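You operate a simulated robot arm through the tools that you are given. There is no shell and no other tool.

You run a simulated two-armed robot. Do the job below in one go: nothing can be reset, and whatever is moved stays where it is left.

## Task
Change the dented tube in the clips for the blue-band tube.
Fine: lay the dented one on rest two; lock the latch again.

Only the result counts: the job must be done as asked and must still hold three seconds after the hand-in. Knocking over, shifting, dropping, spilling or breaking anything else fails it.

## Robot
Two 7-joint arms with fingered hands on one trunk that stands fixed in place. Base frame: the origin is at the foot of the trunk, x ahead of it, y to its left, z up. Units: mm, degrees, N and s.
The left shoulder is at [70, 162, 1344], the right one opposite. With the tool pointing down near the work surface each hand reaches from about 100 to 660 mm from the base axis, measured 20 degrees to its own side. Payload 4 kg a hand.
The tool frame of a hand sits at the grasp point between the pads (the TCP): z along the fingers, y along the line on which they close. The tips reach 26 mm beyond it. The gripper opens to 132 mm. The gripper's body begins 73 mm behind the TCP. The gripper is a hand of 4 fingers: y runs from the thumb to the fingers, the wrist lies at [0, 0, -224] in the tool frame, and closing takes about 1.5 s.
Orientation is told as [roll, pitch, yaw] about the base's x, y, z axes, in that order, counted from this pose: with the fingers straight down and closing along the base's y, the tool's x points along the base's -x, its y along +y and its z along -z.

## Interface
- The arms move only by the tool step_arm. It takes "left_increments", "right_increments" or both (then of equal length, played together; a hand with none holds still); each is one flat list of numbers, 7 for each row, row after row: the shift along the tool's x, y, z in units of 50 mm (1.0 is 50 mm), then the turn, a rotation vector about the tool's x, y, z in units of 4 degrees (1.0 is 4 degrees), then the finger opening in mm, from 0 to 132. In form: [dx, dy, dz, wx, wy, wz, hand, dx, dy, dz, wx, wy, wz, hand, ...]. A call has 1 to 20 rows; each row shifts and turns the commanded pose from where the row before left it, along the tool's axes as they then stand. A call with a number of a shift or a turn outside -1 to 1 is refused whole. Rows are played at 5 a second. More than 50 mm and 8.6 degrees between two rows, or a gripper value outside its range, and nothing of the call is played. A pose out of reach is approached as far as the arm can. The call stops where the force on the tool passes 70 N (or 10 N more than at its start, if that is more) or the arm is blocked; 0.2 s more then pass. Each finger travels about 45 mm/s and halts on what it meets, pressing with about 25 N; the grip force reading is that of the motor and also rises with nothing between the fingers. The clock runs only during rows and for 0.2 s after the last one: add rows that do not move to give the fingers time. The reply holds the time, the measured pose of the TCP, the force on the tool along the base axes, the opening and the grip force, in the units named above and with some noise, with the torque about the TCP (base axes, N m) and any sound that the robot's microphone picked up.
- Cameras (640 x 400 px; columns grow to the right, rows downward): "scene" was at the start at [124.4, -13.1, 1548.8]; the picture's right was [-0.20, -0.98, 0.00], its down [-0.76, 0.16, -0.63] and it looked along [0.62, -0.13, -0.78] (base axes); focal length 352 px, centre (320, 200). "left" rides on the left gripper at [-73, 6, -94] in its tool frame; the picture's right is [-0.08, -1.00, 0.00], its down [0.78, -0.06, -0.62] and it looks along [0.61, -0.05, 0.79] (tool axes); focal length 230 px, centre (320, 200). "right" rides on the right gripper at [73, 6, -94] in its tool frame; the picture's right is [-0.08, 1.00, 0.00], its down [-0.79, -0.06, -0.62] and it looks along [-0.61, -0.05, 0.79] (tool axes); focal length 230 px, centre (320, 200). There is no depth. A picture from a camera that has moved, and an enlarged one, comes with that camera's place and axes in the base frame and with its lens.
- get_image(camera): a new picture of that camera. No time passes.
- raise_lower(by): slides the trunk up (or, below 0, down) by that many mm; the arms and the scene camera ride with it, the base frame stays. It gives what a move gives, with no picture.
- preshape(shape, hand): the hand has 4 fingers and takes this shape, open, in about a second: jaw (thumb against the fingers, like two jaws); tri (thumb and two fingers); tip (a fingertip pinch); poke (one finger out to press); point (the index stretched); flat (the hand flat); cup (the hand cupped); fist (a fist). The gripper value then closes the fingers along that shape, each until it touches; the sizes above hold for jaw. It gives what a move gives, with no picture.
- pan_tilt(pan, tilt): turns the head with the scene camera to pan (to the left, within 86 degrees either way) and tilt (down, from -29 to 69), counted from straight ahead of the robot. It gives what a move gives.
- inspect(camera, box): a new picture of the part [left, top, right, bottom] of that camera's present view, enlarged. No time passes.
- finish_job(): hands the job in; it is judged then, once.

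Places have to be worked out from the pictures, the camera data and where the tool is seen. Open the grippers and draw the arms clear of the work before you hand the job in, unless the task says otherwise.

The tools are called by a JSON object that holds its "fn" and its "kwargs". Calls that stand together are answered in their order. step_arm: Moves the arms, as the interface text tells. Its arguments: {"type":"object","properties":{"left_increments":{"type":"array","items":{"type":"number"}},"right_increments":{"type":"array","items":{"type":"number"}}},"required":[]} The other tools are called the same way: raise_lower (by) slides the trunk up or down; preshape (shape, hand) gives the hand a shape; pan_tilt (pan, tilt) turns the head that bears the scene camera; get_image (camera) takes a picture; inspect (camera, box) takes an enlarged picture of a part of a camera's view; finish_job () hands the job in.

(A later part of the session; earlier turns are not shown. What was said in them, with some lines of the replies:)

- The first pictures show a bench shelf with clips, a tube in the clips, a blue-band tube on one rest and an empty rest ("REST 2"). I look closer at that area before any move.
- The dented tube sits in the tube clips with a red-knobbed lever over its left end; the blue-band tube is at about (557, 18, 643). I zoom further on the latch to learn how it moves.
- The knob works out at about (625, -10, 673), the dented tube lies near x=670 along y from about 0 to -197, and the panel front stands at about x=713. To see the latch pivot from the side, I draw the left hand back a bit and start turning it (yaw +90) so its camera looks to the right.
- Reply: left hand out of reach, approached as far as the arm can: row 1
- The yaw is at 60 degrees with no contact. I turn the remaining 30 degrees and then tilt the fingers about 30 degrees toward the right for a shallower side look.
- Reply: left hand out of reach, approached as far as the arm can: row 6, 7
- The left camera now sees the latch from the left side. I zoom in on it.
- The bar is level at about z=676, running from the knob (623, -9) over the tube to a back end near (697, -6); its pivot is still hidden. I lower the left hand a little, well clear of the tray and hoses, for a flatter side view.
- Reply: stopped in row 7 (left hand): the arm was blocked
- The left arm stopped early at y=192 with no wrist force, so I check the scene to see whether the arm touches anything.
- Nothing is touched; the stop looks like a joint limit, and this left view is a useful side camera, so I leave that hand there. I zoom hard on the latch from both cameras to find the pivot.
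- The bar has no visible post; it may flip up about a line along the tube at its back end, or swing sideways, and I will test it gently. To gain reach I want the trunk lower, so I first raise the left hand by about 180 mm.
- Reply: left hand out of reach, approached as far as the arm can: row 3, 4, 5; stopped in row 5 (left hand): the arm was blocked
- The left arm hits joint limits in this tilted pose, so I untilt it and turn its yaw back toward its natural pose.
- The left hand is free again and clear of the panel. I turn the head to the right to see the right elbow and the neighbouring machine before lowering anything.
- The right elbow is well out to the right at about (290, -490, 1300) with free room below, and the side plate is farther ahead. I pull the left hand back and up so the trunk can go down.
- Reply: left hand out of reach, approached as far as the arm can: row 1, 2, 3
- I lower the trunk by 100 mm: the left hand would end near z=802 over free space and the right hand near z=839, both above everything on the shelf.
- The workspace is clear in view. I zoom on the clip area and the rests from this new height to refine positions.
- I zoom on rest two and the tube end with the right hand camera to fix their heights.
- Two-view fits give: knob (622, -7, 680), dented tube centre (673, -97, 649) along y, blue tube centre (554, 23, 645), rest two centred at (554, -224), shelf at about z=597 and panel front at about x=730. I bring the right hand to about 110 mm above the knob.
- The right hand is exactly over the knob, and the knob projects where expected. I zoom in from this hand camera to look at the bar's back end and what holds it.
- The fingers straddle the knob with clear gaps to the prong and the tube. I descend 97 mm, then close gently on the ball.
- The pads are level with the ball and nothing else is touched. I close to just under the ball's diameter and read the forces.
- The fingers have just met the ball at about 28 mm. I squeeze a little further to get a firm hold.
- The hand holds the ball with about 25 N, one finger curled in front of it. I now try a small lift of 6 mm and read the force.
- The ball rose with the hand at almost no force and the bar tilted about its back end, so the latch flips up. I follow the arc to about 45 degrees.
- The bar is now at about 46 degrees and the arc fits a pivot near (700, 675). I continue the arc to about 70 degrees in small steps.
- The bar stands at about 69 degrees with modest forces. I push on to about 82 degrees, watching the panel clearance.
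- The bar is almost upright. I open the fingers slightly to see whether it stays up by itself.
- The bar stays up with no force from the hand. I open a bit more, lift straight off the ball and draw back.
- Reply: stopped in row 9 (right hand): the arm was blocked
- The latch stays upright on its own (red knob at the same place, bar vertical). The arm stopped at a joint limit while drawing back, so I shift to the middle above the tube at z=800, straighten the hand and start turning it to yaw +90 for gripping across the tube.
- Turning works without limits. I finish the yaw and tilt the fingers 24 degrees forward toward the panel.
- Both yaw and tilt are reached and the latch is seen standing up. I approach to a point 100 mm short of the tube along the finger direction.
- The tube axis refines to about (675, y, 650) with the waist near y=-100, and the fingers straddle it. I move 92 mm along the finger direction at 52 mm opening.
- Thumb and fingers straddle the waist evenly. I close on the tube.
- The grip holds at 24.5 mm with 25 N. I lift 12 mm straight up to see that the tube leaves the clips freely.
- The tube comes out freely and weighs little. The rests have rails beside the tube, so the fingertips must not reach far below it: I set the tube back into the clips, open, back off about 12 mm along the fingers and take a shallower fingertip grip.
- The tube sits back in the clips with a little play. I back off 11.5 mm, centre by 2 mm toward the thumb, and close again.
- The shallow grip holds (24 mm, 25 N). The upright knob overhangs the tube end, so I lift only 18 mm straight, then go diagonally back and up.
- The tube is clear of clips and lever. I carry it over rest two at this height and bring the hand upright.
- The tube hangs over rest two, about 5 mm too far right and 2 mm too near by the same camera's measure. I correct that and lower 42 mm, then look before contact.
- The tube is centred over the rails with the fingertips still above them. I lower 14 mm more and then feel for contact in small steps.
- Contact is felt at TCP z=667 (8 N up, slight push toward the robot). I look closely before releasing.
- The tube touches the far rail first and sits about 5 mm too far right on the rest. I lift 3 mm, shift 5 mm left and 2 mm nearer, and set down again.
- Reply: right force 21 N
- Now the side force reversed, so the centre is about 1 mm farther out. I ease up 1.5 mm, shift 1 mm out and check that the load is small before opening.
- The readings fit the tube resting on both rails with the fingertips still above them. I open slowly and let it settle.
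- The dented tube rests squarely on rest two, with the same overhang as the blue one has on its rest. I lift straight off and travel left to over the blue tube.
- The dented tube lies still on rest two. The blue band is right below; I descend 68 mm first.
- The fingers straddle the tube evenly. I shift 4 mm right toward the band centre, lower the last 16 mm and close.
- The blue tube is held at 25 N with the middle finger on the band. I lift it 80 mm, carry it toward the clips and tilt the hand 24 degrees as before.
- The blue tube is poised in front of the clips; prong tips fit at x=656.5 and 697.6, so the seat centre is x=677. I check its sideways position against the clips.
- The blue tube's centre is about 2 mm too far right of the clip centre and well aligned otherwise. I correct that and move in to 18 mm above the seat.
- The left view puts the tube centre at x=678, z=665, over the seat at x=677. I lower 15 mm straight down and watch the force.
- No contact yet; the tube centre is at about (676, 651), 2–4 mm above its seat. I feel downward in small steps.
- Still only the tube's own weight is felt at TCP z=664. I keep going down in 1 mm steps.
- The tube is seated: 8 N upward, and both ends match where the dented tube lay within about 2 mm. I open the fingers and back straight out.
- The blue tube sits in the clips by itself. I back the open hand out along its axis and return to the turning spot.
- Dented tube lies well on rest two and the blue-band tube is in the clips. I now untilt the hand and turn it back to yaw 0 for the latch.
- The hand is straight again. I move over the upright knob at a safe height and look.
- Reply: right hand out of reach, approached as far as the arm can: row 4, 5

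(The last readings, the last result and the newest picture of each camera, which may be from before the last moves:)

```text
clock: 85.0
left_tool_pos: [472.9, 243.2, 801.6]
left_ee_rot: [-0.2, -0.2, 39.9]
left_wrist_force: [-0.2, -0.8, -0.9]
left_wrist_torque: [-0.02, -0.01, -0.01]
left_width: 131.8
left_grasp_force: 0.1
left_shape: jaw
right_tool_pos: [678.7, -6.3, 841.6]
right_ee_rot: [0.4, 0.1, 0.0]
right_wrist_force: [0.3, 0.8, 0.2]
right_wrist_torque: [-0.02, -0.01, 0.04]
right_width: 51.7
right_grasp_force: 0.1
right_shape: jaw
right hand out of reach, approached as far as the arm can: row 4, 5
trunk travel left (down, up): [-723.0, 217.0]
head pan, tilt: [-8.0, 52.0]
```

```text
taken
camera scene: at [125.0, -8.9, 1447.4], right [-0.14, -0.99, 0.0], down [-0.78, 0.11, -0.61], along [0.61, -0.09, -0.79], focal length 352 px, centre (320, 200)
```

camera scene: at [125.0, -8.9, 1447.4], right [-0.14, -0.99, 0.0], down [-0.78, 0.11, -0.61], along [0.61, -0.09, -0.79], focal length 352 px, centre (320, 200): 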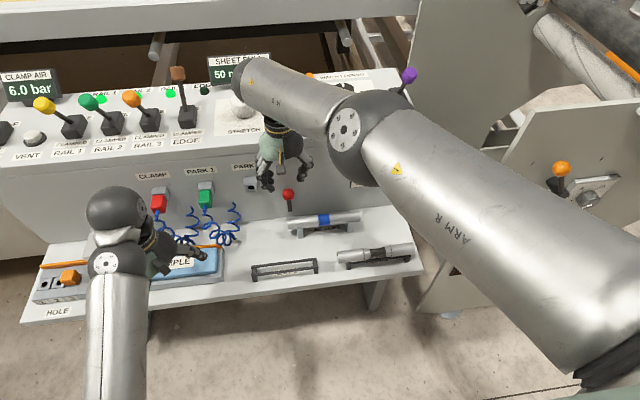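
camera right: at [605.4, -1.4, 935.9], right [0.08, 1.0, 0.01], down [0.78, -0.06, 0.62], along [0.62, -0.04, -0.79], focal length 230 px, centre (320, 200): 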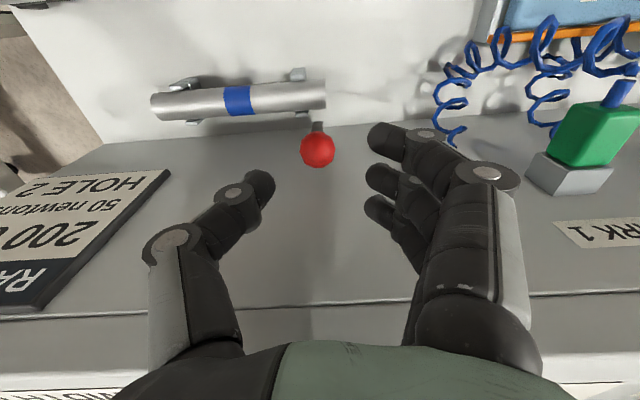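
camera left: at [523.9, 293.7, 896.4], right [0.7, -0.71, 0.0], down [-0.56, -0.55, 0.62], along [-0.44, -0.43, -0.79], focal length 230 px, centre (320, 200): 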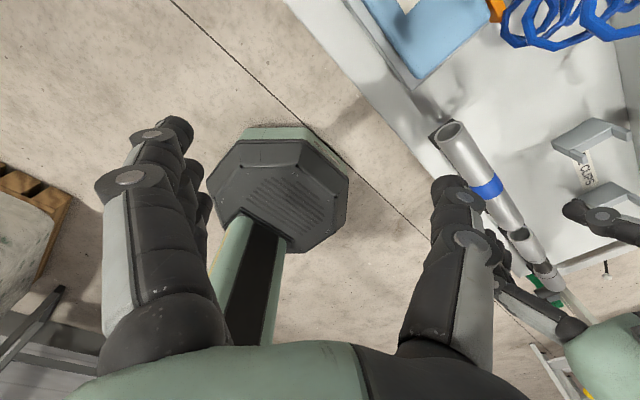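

The knob is at about (694, -10, 751) and centred between the fingers. I descend 50 mm first and read the pose.

{"fn": "step_arm", "kwargs": {"right_increments": [0, 0, 0.3, 0, 0, 0, 52, 0, 0, 0.35, 0, 0, 0, 52, 0, 0, 0.35, 0, 0, 0, 52, 0, 0, 0, 0, 0, 0, 52]}}

{"fn": "get_image", "kwargs": {"camera": "right"}}

```text
clock: 86.0
left_tool_pos: [472.5, 243.3, 800.6]
left_ee_rot: [-0.3, -0.1, 39.8]
left_wrist_force: [1.3, 0.5, 1.4]
left_wrist_torque: [0.03, 0.0, -0.01]
left_width: 131.7
left_grasp_force: 0.1
left_shape: jaw
right_tool_pos: [665.4, -5.3, 793.9]
right_ee_rot: [0.3, -0.1, 0.1]
right_wrist_force: [-0.4, 0.4, 0.2]
right_wrist_torque: [-0.04, -0.01, 0.02]
right_width: 51.8
right_grasp_force: 0.0
right_shape: jaw
right hand out of reach, approached as far as the arm can: row 2, 3
trunk travel left (down, up): [-723.0, 217.0]
head pan, tilt: [-8.0, 52.0]
```

```text
taken
camera right: at [592.5, 1.3, 888.4], right [0.08, 1.0, 0.01], down [0.78, -0.06, 0.62], along [0.62, -0.04, -0.79], focal length 230 px, centre (320, 200)
```

right: 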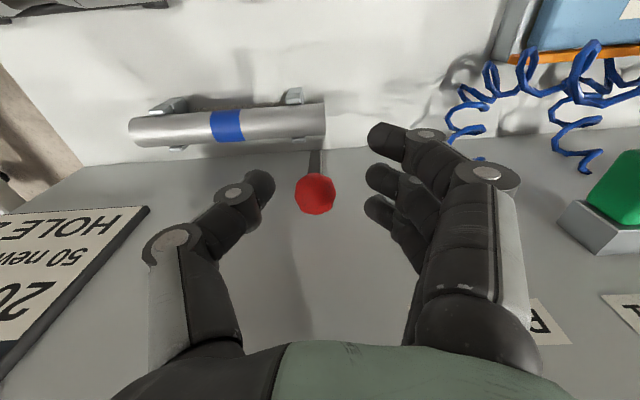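

This arm posture cannot reach far enough with the hand upright. Tilting the fingers 24 degrees forward brings the wrist closer to the robot, so I tilt here while the fingers straddle the knob's column with side clearance.

{"fn": "step_arm", "kwargs": {"right_increments": [0, 0, 0, 0, -1, 0, 52, 0, 0, 0, 0, -1, 0, 52, 0, 0, 0, 0, -1, 0, 52, 0, 0, 0, 0, -1, 0, 52, 0, 0, 0, 0, -1, 0, 52, 0, 0, 0, 0, -1, 0, 52, 0, 0, 0, 0, 0, 0, 52]}}

{"fn": "get_image", "kwargs": {"camera": "right"}}

{"fn": "get_image", "kwargs": {"camera": "scene"}}

```text
clock: 87.5
left_tool_pos: [471.6, 242.4, 802.0]
left_ee_rot: [-0.2, 0.1, 40.0]
left_wrist_force: [0.0, -0.1, 1.1]
left_wrist_torque: [-0.01, -0.02, 0.02]
left_width: 131.9
left_grasp_force: 0.0
left_shape: jaw
right_tool_pos: [667.1, -3.0, 794.9]
right_ee_rot: [0.5, -24.0, -0.1]
right_wrist_force: [0.6, -0.5, 0.7]
right_wrist_torque: [-0.02, -0.01, 0.0]
right_width: 51.9
right_grasp_force: 0.1
right_shape: jaw
trunk travel left (down, up): [-723.0, 217.0]
head pan, tilt: [-8.0, 52.0]
```

```text
taken
camera right: at [561.4, 1.9, 851.0], right [0.07, 1.0, 0.04], down [0.46, -0.07, 0.88], along [0.88, -0.04, -0.47], focal length 230 px, centre (320, 200)
```

right: 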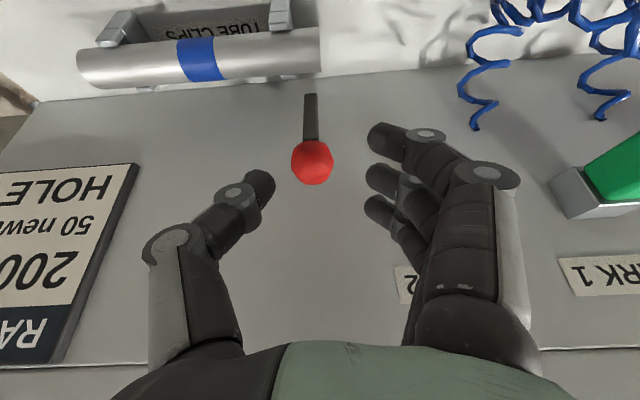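

```text
taken
camera scene: at [124.4, -7.6, 1447.5], right [-0.14, -0.99, 0.0], down [-0.78, 0.11, -0.62], along [0.61, -0.09, -0.79], focal length 352 px, centre (320, 200)
```

scene: 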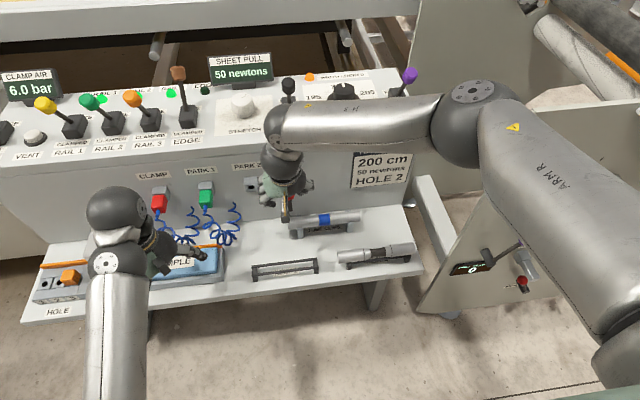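

The tilted pose is reached freely, and the knob fits at (694, -10, 749). I move in until the ball lies about 18 mm beyond the grasp point, keeping the far finger off the panel.

{"fn": "step_arm", "kwargs": {"right_increments": [-0.039, -0.04, 0.233, 0, 0, 0, 52, -0.039, -0.04, 0.233, 0, 0, 0, 52, -0.039, -0.04, 0.233, 0, 0, 0, 52, 0, 0, 0, 0, 0, 0, 52]}}

{"fn": "get_image", "kwargs": {"camera": "right"}}

{"fn": "inspect", "kwargs": {"camera": "scene", "box": [240, 140, 360, 240]}}

```text
clock: 88.5
left_tool_pos: [471.2, 243.9, 802.6]
left_ee_rot: [-0.2, -0.2, 39.9]
left_wrist_force: [-0.1, 0.5, -0.8]
left_wrist_torque: [0.0, 0.0, 0.0]
left_width: 132.0
left_grasp_force: 0.1
left_shape: jaw
right_tool_pos: [686.2, -9.8, 765.3]
right_ee_rot: [0.3, -24.1, -0.2]
right_wrist_force: [-0.3, 0.3, -0.5]
right_wrist_torque: [0.0, 0.0, 0.01]
right_width: 51.8
right_grasp_force: 0.1
right_shape: jaw
trunk travel left (down, up): [-723.0, 217.0]
head pan, tilt: [-8.0, 52.0]
```

```text
taken
camera right: at [581.1, -4.9, 821.6], right [0.07, 1.0, 0.04], down [0.46, -0.07, 0.88], along [0.88, -0.04, -0.47], focal length 230 px, centre (320, 200)
```

right: 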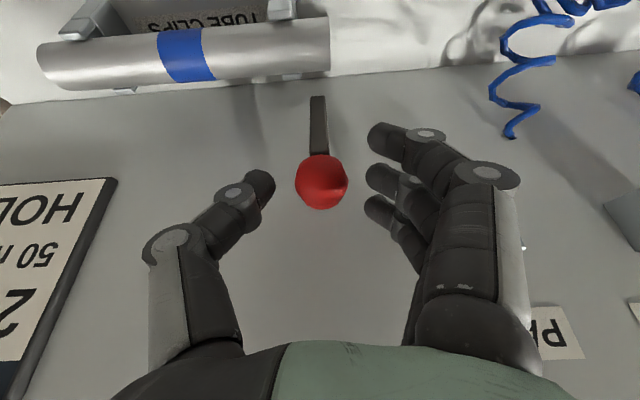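

```text
4.00 times, centred on (300, 190) of scene
camera zoom: at [124.2, -7.9, 1447.5], right [-0.14, -0.99, 0.0], down [-0.78, 0.11, -0.62], along [0.61, -0.09, -0.79], focal length 1410 px, centre (400, 240)
```

zoom: 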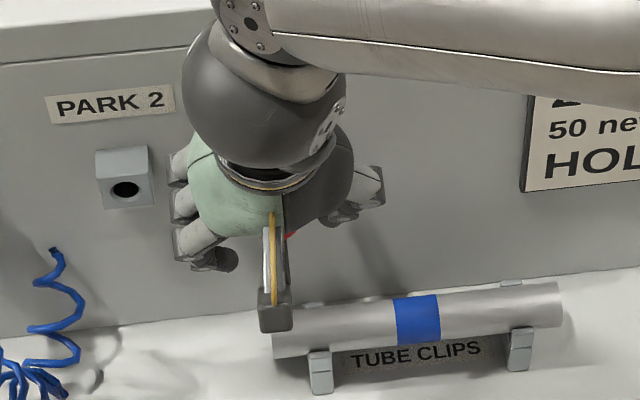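

The ball sits centred between thumb and fingers. I close on it.

{"fn": "step_arm", "kwargs": {"right_increments": [0, 0, 0, 0, 0, 0, 42, 0, 0, 0, 0, 0, 0, 34, 0, 0, 0, 0, 0, 0, 26, 0, 0, 0, 0, 0, 0, 20, 0, 0, 0, 0, 0, 0, 14, 0, 0, 0, 0, 0, 0, 14, 0, 0, 0, 0, 0, 0, 14]}}

{"fn": "get_image", "kwargs": {"camera": "right"}}

```text
clock: 90.2
left_tool_pos: [471.8, 242.2, 802.7]
left_ee_rot: [-0.1, -0.1, 39.9]
left_wrist_force: [-0.2, 0.5, 0.1]
left_wrist_torque: [-0.02, -0.01, -0.01]
left_width: 131.6
left_grasp_force: 0.0
left_shape: jaw
right_tool_pos: [686.4, -12.1, 765.8]
right_ee_rot: [0.2, -24.0, 0.0]
right_wrist_force: [0.1, -4.0, 1.3]
right_wrist_torque: [-0.06, 0.0, 0.05]
right_width: 12.5
right_grasp_force: 25.4
right_shape: jaw
trunk travel left (down, up): [-723.0, 217.0]
head pan, tilt: [-8.0, 52.0]
```

```text
taken
camera right: at [581.2, -6.4, 821.5], right [0.07, 1.0, 0.04], down [0.46, -0.06, 0.88], along [0.88, -0.05, -0.47], focal length 230 px, centre (320, 200)
```

right: 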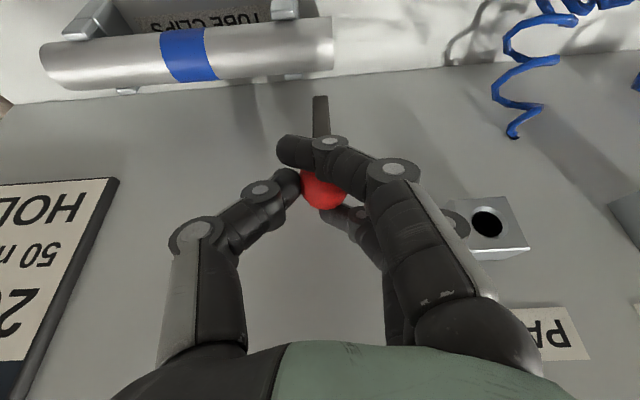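

The ball is held at 25 N. I pull the lever down along its arc, first about 20 degrees.

{"fn": "step_arm", "kwargs": {"right_increments": [0.125, 0, -0.038, 0, 0, 0, 14, 0.129, 0, -0.025, 0, 0, 0, 14, 0.131, 0, -0.017, 0, 0, 0, 14, 0.13, 0, -0.003, 0, 0, 0, 14, 0, 0, 0, 0, 0, 0, 14]}}

{"fn": "get_image", "kwargs": {"camera": "right"}}

{"fn": "inspect", "kwargs": {"camera": "left", "box": [520, 90, 640, 210]}}

```text
clock: 91.3
left_tool_pos: [471.6, 242.3, 802.7]
left_ee_rot: [-0.2, -0.1, 39.8]
left_wrist_force: [0.1, -0.4, 0.2]
left_wrist_torque: [0.0, 0.01, 0.0]
left_width: 131.9
left_grasp_force: 0.1
left_shape: jaw
right_tool_pos: [660.5, -13.3, 758.5]
right_ee_rot: [0.3, -24.2, -0.2]
right_wrist_force: [0.6, -11.1, 3.8]
right_wrist_torque: [-0.21, -0.18, -0.11]
right_width: 12.1
right_grasp_force: 24.8
right_shape: jaw
trunk travel left (down, up): [-723.0, 217.0]
head pan, tilt: [-8.0, 52.0]
```

```text
taken
camera right: at [555.9, -6.2, 815.0], right [0.07, 1.0, 0.04], down [0.46, -0.07, 0.88], along [0.88, -0.05, -0.47], focal length 230 px, centre (320, 200)
```

right: 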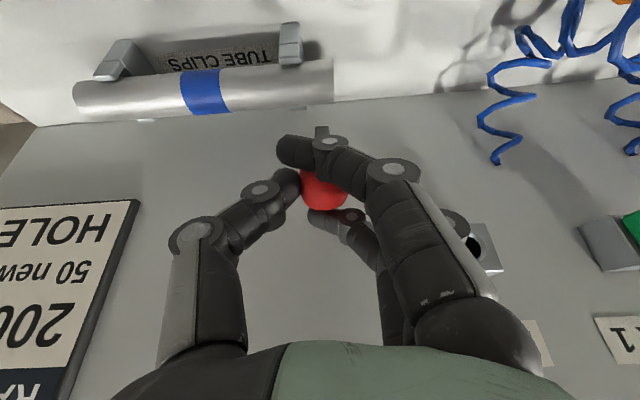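

```text
3.33 times, centred on (580, 150) of left
camera zoom: at [523.6, 293.4, 896.7], right [0.7, -0.71, 0.0], down [-0.57, -0.55, 0.62], along [-0.44, -0.43, -0.79], focal length 767 px, centre (-547, 367)
```

zoom: 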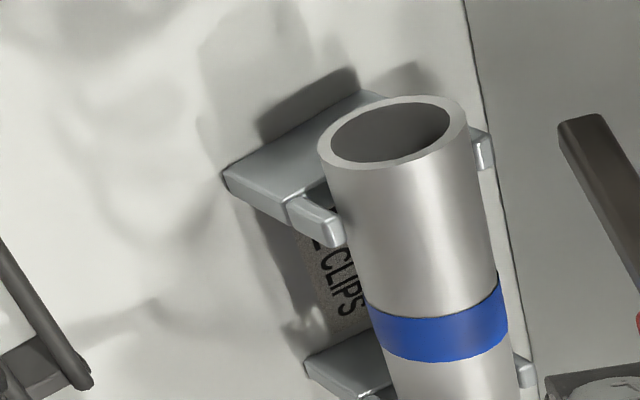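

The lever follows; a side force of 11 N shows the hand is pulled a few mm right, so I add a small leftward correction and continue to about 45 degrees.

{"fn": "step_arm", "kwargs": {"right_increments": [0.13, 0.03, 0.008, 0, 0, 0, 14, 0.13, 0.03, 0.021, 0, 0, 0, 14, 0.127, 0.02, 0.029, 0, 0, 0, 14, 0.124, 0, 0.043, 0, 0, 0, 14, 0, 0, 0, 0, 0, 0, 14]}}

{"fn": "get_image", "kwargs": {"camera": "right"}}

{"fn": "inspect", "kwargs": {"camera": "left", "box": [520, 90, 640, 210]}}

```text
clock: 92.5
left_tool_pos: [470.9, 242.7, 804.7]
left_ee_rot: [-0.2, -0.2, 39.9]
left_wrist_force: [-0.3, -0.5, 0.3]
left_wrist_torque: [-0.03, 0.01, 0.0]
left_width: 131.8
left_grasp_force: 0.1
left_shape: jaw
right_tool_pos: [637.8, -7.4, 744.3]
right_ee_rot: [0.3, -24.2, -0.2]
right_wrist_force: [-4.8, -21.1, 10.4]
right_wrist_torque: [-0.4, -0.3, -0.37]
right_width: 13.3
right_grasp_force: 25.0
right_shape: jaw
trunk travel left (down, up): [-723.0, 217.0]
head pan, tilt: [-8.0, 52.0]
```

```text
taken
camera right: at [533.4, -2.5, 800.5], right [0.07, 1.0, 0.04], down [0.46, -0.07, 0.88], along [0.88, -0.05, -0.47], focal length 230 px, centre (320, 200)
```

right: 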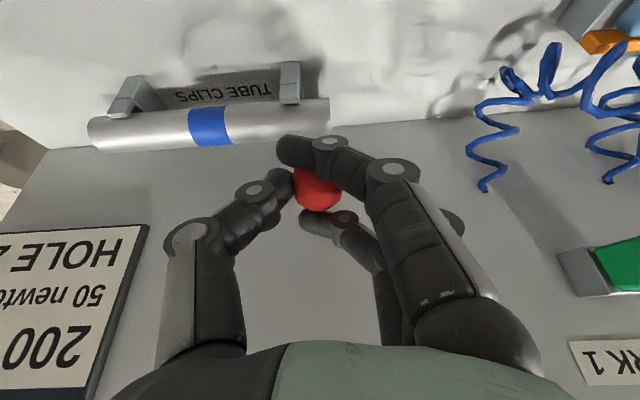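

```text
3.33 times, centred on (580, 150) of left
camera zoom: at [522.5, 292.5, 897.8], right [0.7, -0.71, 0.0], down [-0.57, -0.55, 0.61], along [-0.44, -0.43, -0.79], focal length 767 px, centre (-547, 367)
```

zoom: 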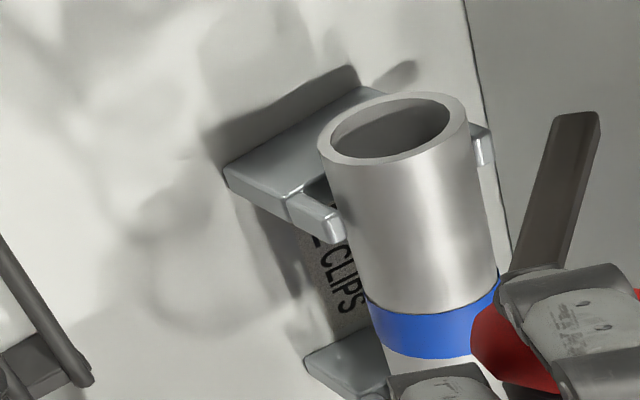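

The side force grew, so the correction must go the other way: I shift 6 mm right, then continue down to about 28 degrees while watching forces.

{"fn": "step_arm", "kwargs": {"right_increments": [0, -0.12, 0, 0, 0, 0, 14, 0.084, 0, 0.038, 0, 0, 0, 14, 0.084, 0, 0.038, 0, 0, 0, 14, 0.079, 0, 0.049, 0, 0, 0, 14, 0.079, 0, 0.049, 0, 0, 0, 14, 0, 0, 0, 0, 0, 0, 14]}}

{"fn": "get_image", "kwargs": {"camera": "right"}}

{"fn": "inspect", "kwargs": {"camera": "left", "box": [520, 90, 640, 210]}}

```text
clock: 94.0
left_tool_pos: [470.8, 243.2, 803.0]
left_ee_rot: [-0.4, -0.2, 39.9]
left_wrist_force: [0.1, 0.6, 0.0]
left_wrist_torque: [-0.01, -0.02, -0.01]
left_width: 132.0
left_grasp_force: 0.1
left_shape: jaw
right_tool_pos: [627.1, -13.0, 728.4]
right_ee_rot: [0.4, -24.1, -0.1]
right_wrist_force: [-7.8, -10.3, 8.3]
right_wrist_torque: [-0.09, -0.12, -0.13]
right_width: 11.8
right_grasp_force: 24.5
right_shape: jaw
trunk travel left (down, up): [-723.0, 217.0]
head pan, tilt: [-8.0, 52.0]
```

```text
taken
camera right: at [521.8, -6.6, 785.7], right [0.07, 1.0, 0.04], down [0.46, -0.07, 0.88], along [0.88, -0.04, -0.47], focal length 230 px, centre (320, 200)
```

right: 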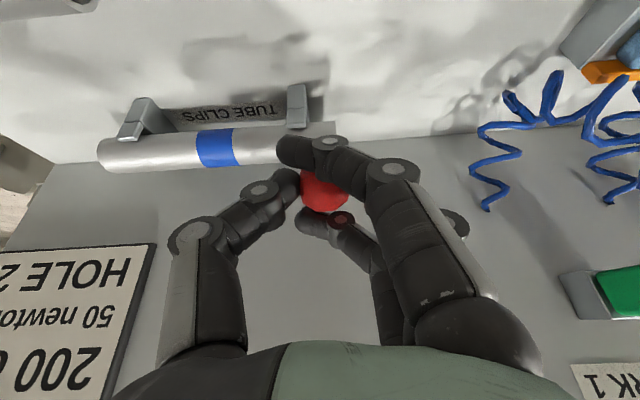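

```text
3.33 times, centred on (580, 150) of left
camera zoom: at [522.4, 293.7, 897.4], right [0.7, -0.71, 0.0], down [-0.57, -0.55, 0.61], along [-0.44, -0.43, -0.79], focal length 767 px, centre (-547, 367)
```

zoom: 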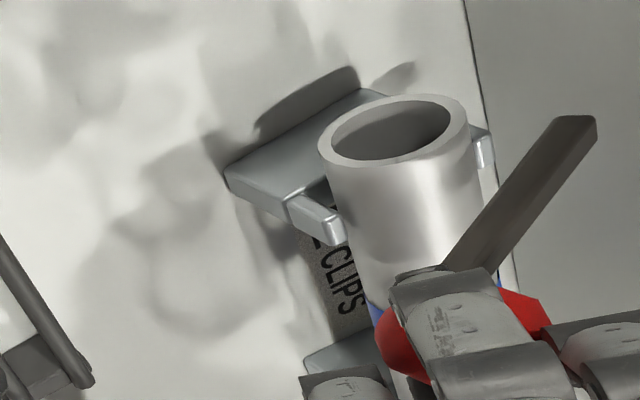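

The lever is at about 30 degrees. The far finger will soon foul the bar, so I open here and see whether the lever stays or settles.

{"fn": "step_arm", "kwargs": {"right_increments": [0, 0, 0, 0, 0, 0, 22, 0, 0, 0, 0, 0, 0, 30, 0, 0, 0, 0, 0, 0, 38, 0, 0, 0, 0, 0, 0, 46, 0, 0, 0, 0, 0, 0, 54, 0, 0, 0, 0, 0, 0, 54]}}

{"fn": "get_image", "kwargs": {"camera": "right"}}

{"fn": "inspect", "kwargs": {"camera": "left", "box": [520, 90, 640, 210]}}

```text
clock: 95.3
left_tool_pos: [472.5, 243.7, 802.5]
left_ee_rot: [-0.2, -0.1, 39.9]
left_wrist_force: [0.3, -0.2, -0.8]
left_wrist_torque: [-0.03, 0.01, 0.0]
left_width: 131.9
left_grasp_force: 0.1
left_shape: jaw
right_tool_pos: [628.2, -11.3, 728.3]
right_ee_rot: [0.3, -24.1, -0.1]
right_wrist_force: [0.1, -0.4, 0.7]
right_wrist_torque: [0.01, 0.02, 0.02]
right_width: 53.4
right_grasp_force: 0.1
right_shape: jaw
trunk travel left (down, up): [-723.0, 217.0]
head pan, tilt: [-8.0, 52.0]
```

```text
taken
camera right: at [523.3, -6.0, 785.0], right [0.07, 1.0, 0.04], down [0.47, -0.07, 0.88], along [0.88, -0.04, -0.47], focal length 230 px, centre (320, 200)
```

right: 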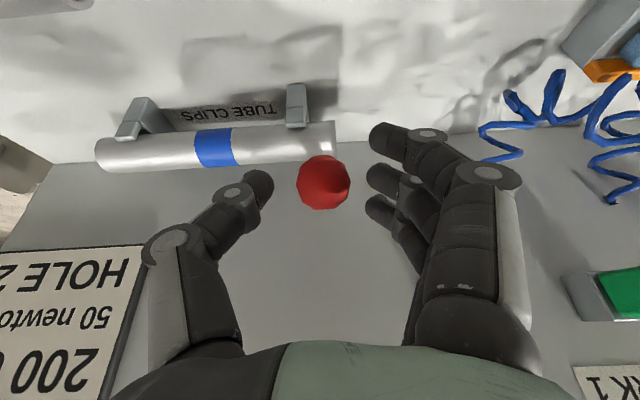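

```text
3.33 times, centred on (580, 150) of left
camera zoom: at [523.8, 294.5, 896.2], right [0.7, -0.71, 0.0], down [-0.56, -0.55, 0.62], along [-0.44, -0.43, -0.79], focal length 767 px, centre (-547, 367)
```

zoom: 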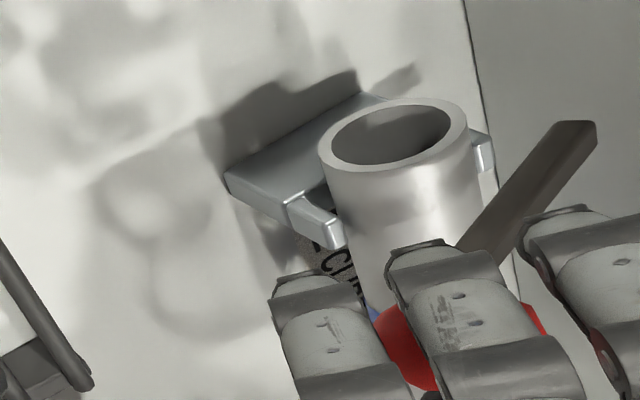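

The lever stays put at about 30 degrees. I lift the hand off, close the fingers into a blunt tip and place it above the ball to press it down.

{"fn": "step_arm", "kwargs": {"right_increments": [0, 0, -0.4, 0, 0, 0, 54, 0, 0, -0.45, 0, 0, 0, 54, 0, 0, 0, 0, 0, 0, 40, 0, 0, 0, 0, 0, 0, 26, 0, 0, 0, 0, 0, 0, 14, 0, 0, 0, 0, 0, 0, 4, 0, 0, 0, 0, 0, 0, 2, 0, 0, 0, 0, 0, 0, 2, -0.21, 0.02, 0.094, 0, 0, 0, 2, 0, 0, 0, 0, 0, 0, 2]}}

{"fn": "get_image", "kwargs": {"camera": "right"}}

{"fn": "inspect", "kwargs": {"camera": "left", "box": [500, 90, 640, 230]}}

{"fn": "inspect", "kwargs": {"camera": "scene", "box": [240, 150, 360, 250]}}

```text
clock: 97.5
left_tool_pos: [472.8, 243.0, 801.3]
left_ee_rot: [-0.2, 0.0, 39.9]
left_wrist_force: [-0.6, 0.0, -0.8]
left_wrist_torque: [0.03, -0.01, 0.01]
left_width: 131.7
left_grasp_force: 0.0
left_shape: jaw
right_tool_pos: [623.9, -9.8, 767.7]
right_ee_rot: [0.4, -24.1, -0.1]
right_wrist_force: [0.5, 0.4, -0.9]
right_wrist_torque: [0.01, -0.01, -0.02]
right_width: 0.3
right_grasp_force: 25.3
right_shape: jaw
trunk travel left (down, up): [-723.0, 217.0]
head pan, tilt: [-8.0, 52.0]
```

```text
taken
camera right: at [518.2, -4.8, 823.7], right [0.07, 1.0, 0.04], down [0.46, -0.07, 0.88], along [0.88, -0.04, -0.47], focal length 230 px, centre (320, 200)
```

right: 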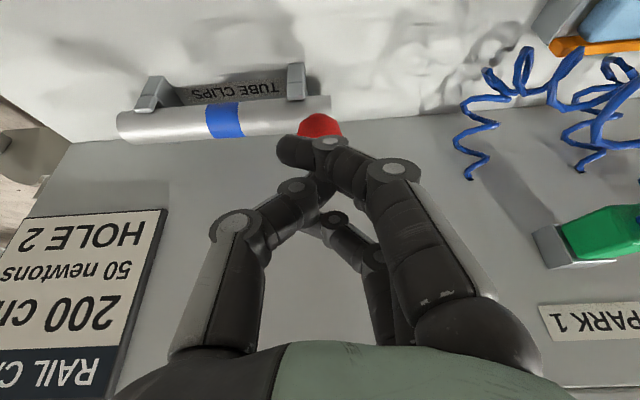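

```text
2.86 times, centred on (570, 160) of left
camera zoom: at [523.7, 294.4, 896.3], right [0.7, -0.71, 0.0], down [-0.56, -0.55, 0.62], along [-0.44, -0.43, -0.79], focal length 657 px, centre (-394, 314)
```

zoom: 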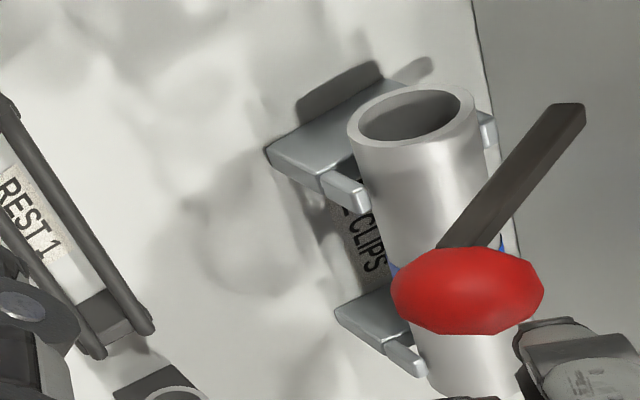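

```text
4.00 times, centred on (300, 200) of scene
camera zoom: at [124.1, -8.1, 1447.5], right [-0.14, -0.99, 0.0], down [-0.78, 0.11, -0.62], along [0.61, -0.09, -0.79], focal length 1410 px, centre (400, 200)
```

zoom: 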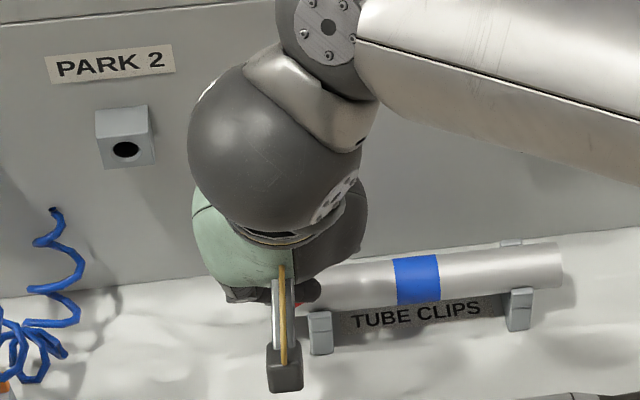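

The closed fingertips are above the ball. I press down in 4 mm rows, first 20 mm.

{"fn": "step_arm", "kwargs": {"right_increments": [0, 0.0325, 0.0731, 0, 0, 0, 2, 0.0325, -0.0325, 0.0731, 0, 0, 0, 2, 0.0325, 0, 0.0731, 0, 0, 0, 2, 0.0325, 0, 0.0731, 0, 0, 0, 2, 0.0325, 0, 0.0731, 0, 0, 0, 2, 0, 0, 0, 0, 0, 0, 2]}}

{"fn": "get_image", "kwargs": {"camera": "right"}}

{"fn": "inspect", "kwargs": {"camera": "left", "box": [500, 90, 640, 230]}}

```text
clock: 99.0
left_tool_pos: [472.3, 244.0, 802.6]
left_ee_rot: [-0.2, -0.1, 39.9]
left_wrist_force: [-0.4, 0.1, -0.4]
left_wrist_torque: [0.02, 0.02, 0.02]
left_width: 131.9
left_grasp_force: 0.1
left_shape: jaw
right_tool_pos: [625.1, -10.4, 746.6]
right_ee_rot: [0.3, -24.1, -0.1]
right_wrist_force: [-0.4, 0.5, -0.1]
right_wrist_torque: [-0.03, 0.0, 0.02]
right_width: 0.1
right_grasp_force: 25.2
right_shape: jaw
trunk travel left (down, up): [-723.0, 217.0]
head pan, tilt: [-8.0, 52.0]
```

```text
taken
camera right: at [519.5, -5.1, 804.2], right [0.07, 1.0, 0.04], down [0.47, -0.06, 0.88], along [0.88, -0.04, -0.47], focal length 230 px, centre (320, 200)
```

right: 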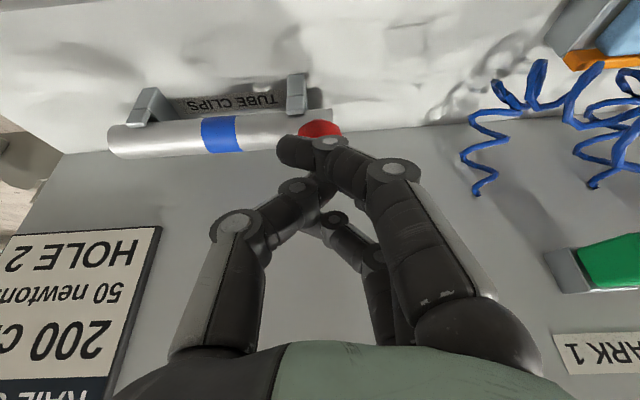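

```text
2.86 times, centred on (570, 160) of left
camera zoom: at [523.8, 294.5, 896.2], right [0.7, -0.71, 0.0], down [-0.56, -0.55, 0.62], along [-0.44, -0.43, -0.79], focal length 657 px, centre (-394, 314)
```

zoom: 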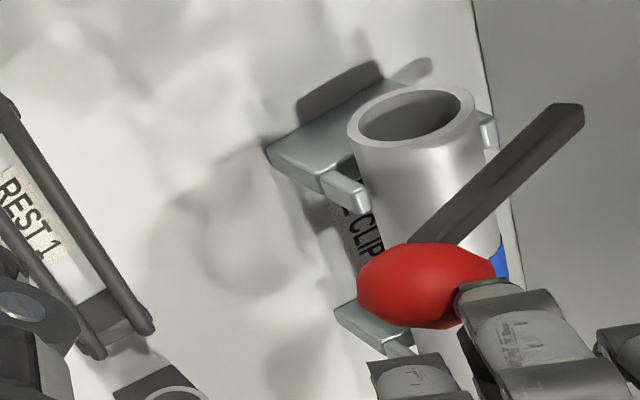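

The ball is moving down under the fingertips at almost no force. I continue 20 mm with a slight drift toward the robot.

{"fn": "step_arm", "kwargs": {"right_increments": [0.0545, 0, 0.063, 0, 0, 0, 2, 0.0545, 0, 0.063, 0, 0, 0, 2, 0.0545, 0, 0.063, 0, 0, 0, 2, 0.0325, 0, 0.0731, 0, 0, 0, 2, 0.0325, 0, 0.0731, 0, 0, 0, 2, 0, 0, 0, 0, 0, 0, 2]}}

{"fn": "get_image", "kwargs": {"camera": "right"}}

{"fn": "inspect", "kwargs": {"camera": "left", "box": [500, 90, 640, 230]}}

```text
clock: 100.3
left_tool_pos: [471.6, 243.9, 801.3]
left_ee_rot: [-0.2, -0.2, 39.9]
left_wrist_force: [0.3, -0.2, -0.1]
left_wrist_torque: [0.0, 0.02, -0.01]
left_width: 132.0
left_grasp_force: 0.0
left_shape: jaw
right_tool_pos: [620.8, -11.0, 727.3]
right_ee_rot: [0.3, -24.1, -0.1]
right_wrist_force: [-0.6, 0.1, 0.7]
right_wrist_torque: [0.02, 0.01, 0.0]
right_width: 0.0
right_grasp_force: 24.9
right_shape: jaw
trunk travel left (down, up): [-723.0, 217.0]
head pan, tilt: [-8.0, 52.0]
```

```text
taken
camera right: at [516.0, -5.0, 784.0], right [0.07, 1.0, 0.04], down [0.47, -0.07, 0.88], along [0.88, -0.04, -0.47], focal length 230 px, centre (320, 200)
```

right: 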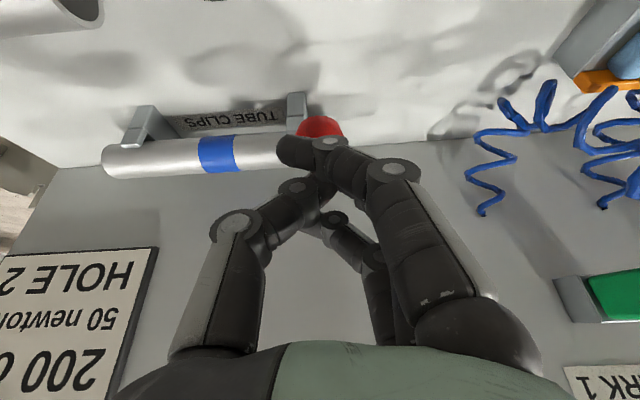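

```text
2.86 times, centred on (570, 160) of left
camera zoom: at [523.8, 294.5, 896.2], right [0.7, -0.71, 0.0], down [-0.56, -0.55, 0.62], along [-0.44, -0.43, -0.79], focal length 657 px, centre (-394, 314)
```

zoom: 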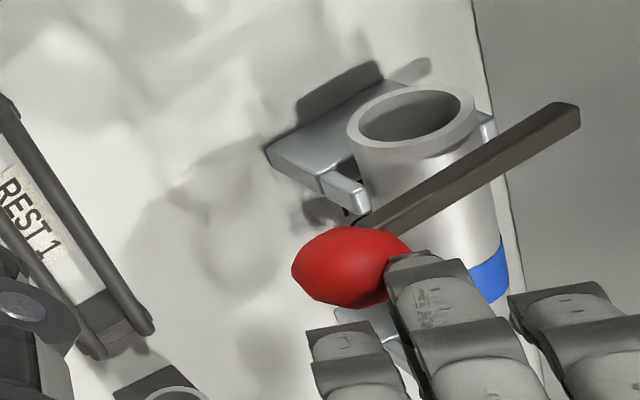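

The bar is almost level; the ball has a few mm left to its original spot. I keep pressing in 3 mm rows and watch the force.

{"fn": "step_arm", "kwargs": {"right_increments": [0.0244, 0, 0.0548, 0, 0, 0, 2, 0.0244, 0, 0.0548, 0, 0, 0, 2, 0, 0, 0, 0, 0, 0, 2]}}

{"fn": "step_arm", "kwargs": {"right_increments": [0.0163, 0, 0.0365, 0, 0, 0, 2, 0.0163, 0, 0.0365, 0, 0, 0, 2, 0, 0, 0, 0, 0, 0, 2]}}

{"fn": "inspect", "kwargs": {"camera": "left", "box": [500, 90, 640, 230]}}

```text
clock: 101.2
left_tool_pos: [471.5, 244.1, 801.3]
left_ee_rot: [-0.3, -0.1, 39.8]
left_wrist_force: [-0.2, -0.1, -1.0]
left_wrist_torque: [0.03, 0.01, 0.02]
left_width: 132.2
left_grasp_force: 0.0
left_shape: jaw
right_tool_pos: [621.3, -10.0, 723.0]
right_ee_rot: [0.2, -24.1, -0.1]
right_wrist_force: [0.1, 0.9, 0.7]
right_wrist_torque: [0.03, -0.03, 0.01]
right_width: 0.1
right_grasp_force: 25.1
right_shape: jaw
trunk travel left (down, up): [-723.0, 217.0]
head pan, tilt: [-8.0, 52.0]
```

```text
clock: 102.0
left_tool_pos: [472.1, 243.0, 801.7]
left_ee_rot: [-0.3, -0.1, 40.0]
left_wrist_force: [0.0, 0.8, -0.2]
left_wrist_torque: [-0.02, -0.02, 0.0]
left_width: 131.8
left_grasp_force: 0.1
left_shape: jaw
right_tool_pos: [620.2, -10.4, 718.2]
right_ee_rot: [0.4, -24.1, -0.1]
right_wrist_force: [0.8, -0.1, 4.6]
right_wrist_torque: [-0.03, -0.02, -0.02]
right_width: 0.0
right_grasp_force: 24.8
right_shape: jaw
trunk travel left (down, up): [-723.0, 217.0]
head pan, tilt: [-8.0, 52.0]
```

```text
2.86 times, centred on (570, 160) of left
camera zoom: at [523.5, 294.4, 896.5], right [0.7, -0.71, 0.0], down [-0.56, -0.55, 0.62], along [-0.44, -0.43, -0.79], focal length 657 px, centre (-394, 314)
```

zoom: 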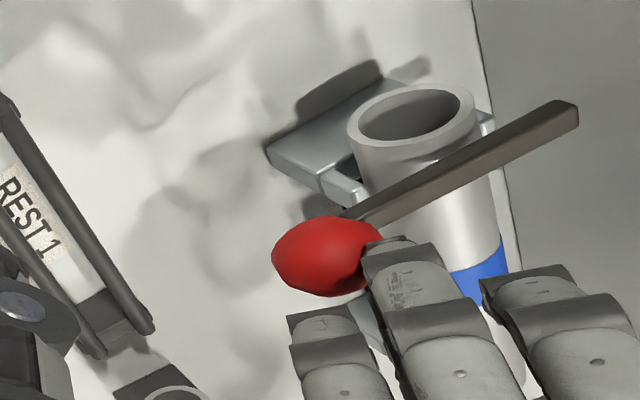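

The ball is back at its original place and the hand feels a 4.6 N stop. I press slightly further to be sure it seats.

{"fn": "step_arm", "kwargs": {"right_increments": [0.0122, 0, 0.0274, 0, 0, 0, 2, 0.0081, 0, 0.0183, 0, 0, 0, 2, 0, 0, 0, 0, 0, 0, 2]}}

{"fn": "inspect", "kwargs": {"camera": "left", "box": [500, 90, 640, 230]}}

```text
clock: 102.8
left_tool_pos: [470.3, 244.1, 802.7]
left_ee_rot: [-0.3, -0.1, 40.0]
left_wrist_force: [0.1, -0.8, -0.2]
left_wrist_torque: [-0.03, -0.01, 0.03]
left_width: 131.9
left_grasp_force: 0.0
left_shape: jaw
right_tool_pos: [620.3, -9.9, 717.6]
right_ee_rot: [0.4, -24.3, -0.3]
right_wrist_force: [2.1, -2.5, 16.1]
right_wrist_torque: [-0.03, -0.15, -0.03]
right_width: 0.0
right_grasp_force: 24.5
right_shape: jaw
trunk travel left (down, up): [-723.0, 217.0]
head pan, tilt: [-8.0, 52.0]
```

```text
2.86 times, centred on (570, 160) of left
camera zoom: at [522.7, 294.1, 897.2], right [0.7, -0.71, 0.0], down [-0.57, -0.55, 0.62], along [-0.44, -0.43, -0.79], focal length 657 px, centre (-394, 314)
```

zoom: 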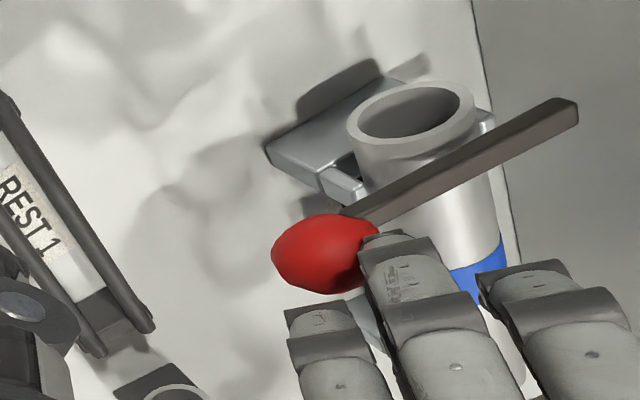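

A firm stop at 16 N shows the lever fully down. I lift the hand straight up and check that the latch stays closed.

{"fn": "step_arm", "kwargs": {"right_increments": [-0.081, 0, -0.183, 0, 0, 0, 2, -0.163, 0, -0.365, 0, 0, 0, 2, -0.163, 0, -0.365, 0, 0, 0, 2, -0.163, 0, -0.365, 0, 0, 0, 2, 0.3, 0, -0.13, 0, 0, 0, 2, 0, 0, 0, 0, 0, 0, 30]}}

{"fn": "inspect", "kwargs": {"camera": "left", "box": [400, 90, 640, 240]}}

{"fn": "get_image", "kwargs": {"camera": "right"}}

{"fn": "get_image", "kwargs": {"camera": "scene"}}

```text
clock: 104.2
left_tool_pos: [472.5, 242.7, 801.8]
left_ee_rot: [-0.2, 0.0, 39.9]
left_wrist_force: [-0.6, 0.7, -0.4]
left_wrist_torque: [0.02, -0.01, -0.01]
left_width: 131.9
left_grasp_force: 0.0
left_shape: jaw
right_tool_pos: [603.6, -10.1, 786.0]
right_ee_rot: [0.4, -24.0, 0.0]
right_wrist_force: [-0.8, 0.0, 0.0]
right_wrist_torque: [-0.01, -0.03, -0.02]
right_width: 28.2
right_grasp_force: 0.1
right_shape: jaw
trunk travel left (down, up): [-723.0, 217.0]
head pan, tilt: [-8.0, 52.0]
```

```text
2.67 times, centred on (520, 165) of left
camera zoom: at [524.1, 294.6, 896.0], right [0.7, -0.71, 0.0], down [-0.56, -0.55, 0.62], along [-0.44, -0.43, -0.79], focal length 614 px, centre (-213, 293)
```

zoom: 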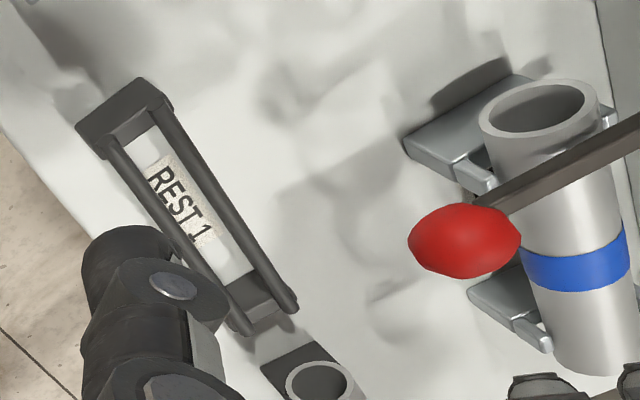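

```text
taken
camera right: at [499.2, -5.2, 841.8], right [0.07, 1.0, 0.04], down [0.47, -0.07, 0.88], along [0.88, -0.04, -0.47], focal length 230 px, centre (320, 200)
```

right: 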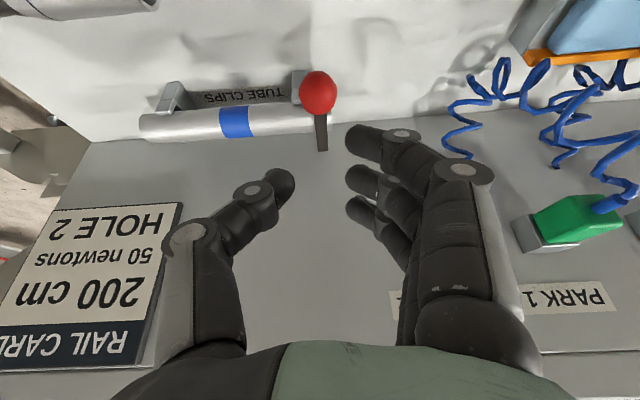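

```text
taken
camera scene: at [124.7, -7.8, 1447.4], right [-0.14, -0.99, 0.0], down [-0.78, 0.11, -0.62], along [0.61, -0.09, -0.79], focal length 352 px, centre (320, 200)
```

scene: 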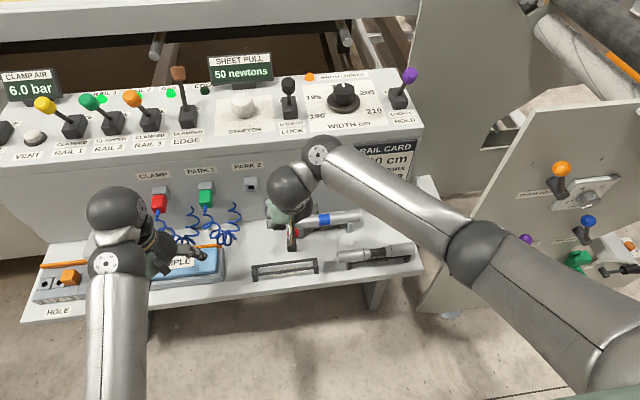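

The left view matches the first picture exactly: ball at the same pixel, so the latch is closed over the blue-band tube. I draw the right arm back and away to the right.

{"fn": "step_arm", "kwargs": {"right_increments": [0.303, -0.733, -0.332, 0, 0, 0, 40, 0.303, -0.733, -0.332, 0, 0, 0, 60, 0.303, -0.733, -0.332, 0, 0, 0, 80, 0.303, -0.733, -0.332, 0, 0, 0, 100, 0.303, -0.733, -0.332, 0, 0, 0, 120, 0.303, -0.733, -0.332, 0, 0, 0, 132, 0, 0, 0, 0, 1, 0, 132, 0, 0, 0, 0, 1, 0, 132, 0, 0, 0, 0, 1, 0, 132, 0, 0, 0, 0, 1, 0, 132, 0, 0, 0, 0, 1, 0, 132, 0, 0, 0, 0, 1, 0, 132]}}

{"fn": "get_image", "kwargs": {"camera": "scene"}}

{"fn": "inspect", "kwargs": {"camera": "scene", "box": [270, 195, 390, 270]}}

```text
clock: 106.8
left_tool_pos: [472.2, 244.4, 803.1]
left_ee_rot: [-0.1, -0.1, 39.9]
left_wrist_force: [-0.1, 0.8, 0.5]
left_wrist_torque: [0.02, 0.0, 0.02]
left_width: 131.8
left_grasp_force: 0.0
left_shape: jaw
right_tool_pos: [481.5, -230.2, 837.8]
right_ee_rot: [0.4, 0.0, 0.1]
right_wrist_force: [0.0, 1.3, -0.1]
right_wrist_torque: [-0.01, 0.0, 0.0]
right_width: 132.0
right_grasp_force: 0.1
right_shape: jaw
trunk travel left (down, up): [-723.0, 217.0]
head pan, tilt: [-8.0, 52.0]
```

```text
taken
camera scene: at [124.9, -7.5, 1447.4], right [-0.14, -0.99, 0.0], down [-0.78, 0.11, -0.62], along [0.61, -0.09, -0.79], focal length 352 px, centre (320, 200)
```

scene: 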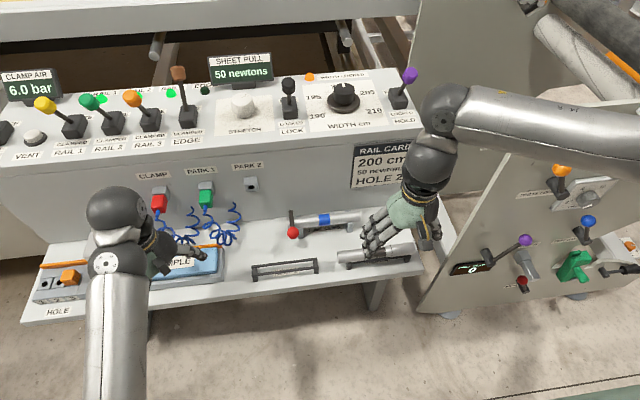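

```text
5.33 times, centred on (330, 232) of scene
camera zoom: at [124.9, -7.5, 1447.4], right [-0.14, -0.99, 0.0], down [-0.78, 0.11, -0.62], along [0.61, -0.09, -0.79], focal length 1880 px, centre (267, 27)
```

zoom: 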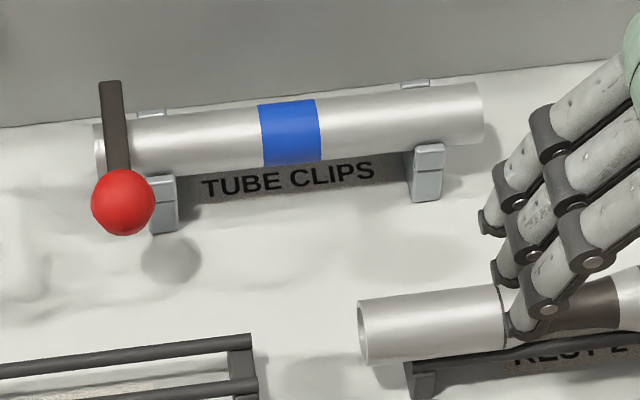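

Latch and blue-band tube look exactly like the starting arrangement, and the dented tube lies on rest two. I raise the trunk back 100 mm so both hands clear the work, then check everything once more.

{"fn": "raise_lower", "kwargs": {"by": 100}}

{"fn": "step_arm", "kwargs": {"right_increments": [0.35, -0.4, 0, 0, 0, 0, 132, 0.35, -0.4, 0, 0, 0, 0, 132, 0, 0, 0, 0, 0, 0, 132]}}

{"fn": "get_image", "kwargs": {"camera": "scene"}}

{"fn": "inspect", "kwargs": {"camera": "scene", "box": [220, 190, 420, 315]}}

{"fn": "get_image", "kwargs": {"camera": "right"}}

```text
clock: 108.1
left_tool_pos: [471.5, 243.5, 901.5]
left_ee_rot: [-0.2, 0.0, 39.9]
left_wrist_force: [0.2, 0.4, 0.5]
left_wrist_torque: [0.01, 0.02, -0.03]
left_width: 131.9
left_grasp_force: 0.1
left_shape: jaw
right_tool_pos: [480.2, -231.0, 936.7]
right_ee_rot: [0.3, -0.1, 0.1]
right_wrist_force: [0.5, -0.4, -0.3]
right_wrist_torque: [0.01, 0.0, 0.01]
right_width: 131.8
right_grasp_force: 0.0
right_shape: jaw
trunk travel left (down, up): [-823.0, 117.0]
head pan, tilt: [-8.0, 52.0]
```

```text
clock: 108.9
left_tool_pos: [473.6, 243.5, 901.8]
left_ee_rot: [-0.2, 0.0, 39.9]
left_wrist_force: [0.0, -0.2, -0.2]
left_wrist_torque: [-0.02, 0.05, 0.02]
left_width: 131.9
left_grasp_force: 0.0
left_shape: jaw
right_tool_pos: [446.6, -270.7, 937.8]
right_ee_rot: [0.3, 0.0, 0.1]
right_wrist_force: [-0.8, 0.4, -0.5]
right_wrist_torque: [-0.01, -0.01, 0.01]
right_width: 131.8
right_grasp_force: 0.2
right_shape: jaw
trunk travel left (down, up): [-823.0, 117.0]
head pan, tilt: [-8.0, 52.0]
```

```text
taken
camera scene: at [125.2, -6.9, 1547.4], right [-0.14, -0.99, 0.0], down [-0.78, 0.11, -0.62], along [0.61, -0.09, -0.79], focal length 352 px, centre (320, 200)
```

scene: 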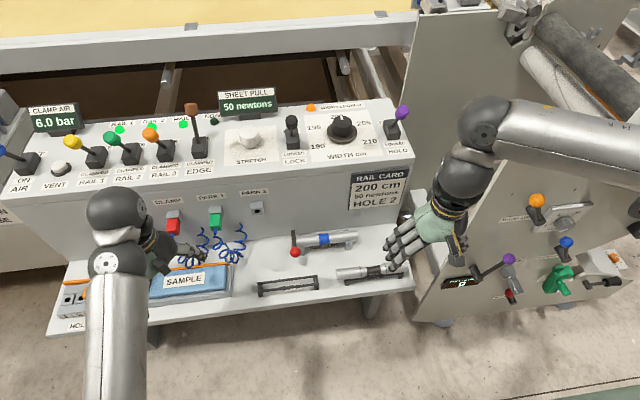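

```text
3.20 times, centred on (320, 252) of scene
camera zoom: at [125.2, -6.9, 1547.4], right [-0.14, -0.99, 0.0], down [-0.78, 0.11, -0.62], along [0.61, -0.09, -0.79], focal length 1128 px, centre (320, 32)
```

zoom: 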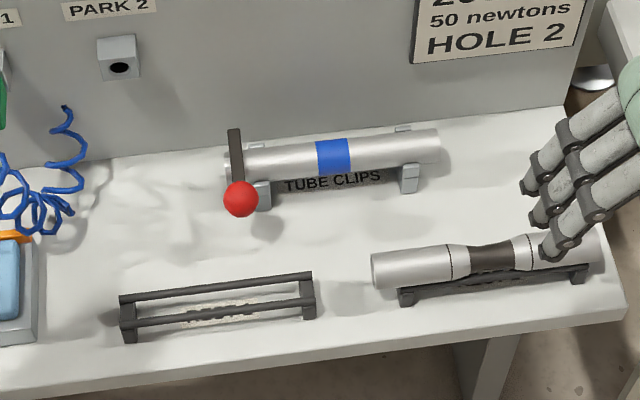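

```text
taken
camera right: at [373.7, -264.9, 1031.5], right [0.08, 1.0, 0.01], down [0.78, -0.06, 0.62], along [0.62, -0.04, -0.79], focal length 230 px, centre (320, 200)
```

right: 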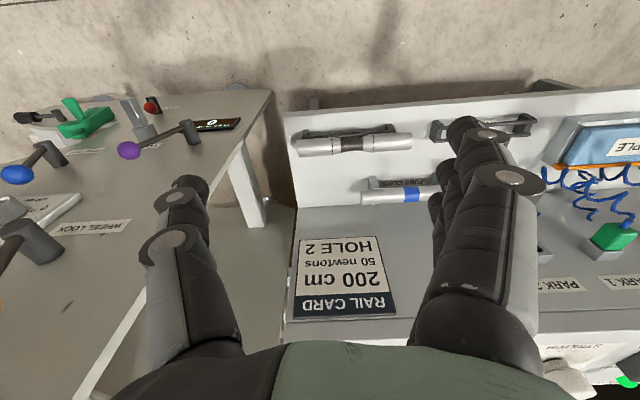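

Blue-band tube in the clips under the closed latch, dented tube on rest two, both hands open, and clear of the work; nothing else has moved. I hand the job in.

{"fn": "finish_job", "kwargs": {}}

```text
The job is handed in.
```

The blue-band tube is now in the clips with the latch closed over it, and the dented tube is lying on rest two. I have handed the job in.

- **Latch:** I pressed the lever down to a firm stop at about 16 N. In the last pictures its red knob is back where it was at the start. I did not hear a click, so the evidence that it is locked is its position and the stop.
- **Blue-band tube:** it is seated in both clips, with its ends within about 2 mm of where the dented tube's ends were.
- **Dented tube:** it rests across both rails of rest two and did not move after I let go.

Nothing else looked moved in the final pictures. Both grippers are open and the arms are clear of the work.
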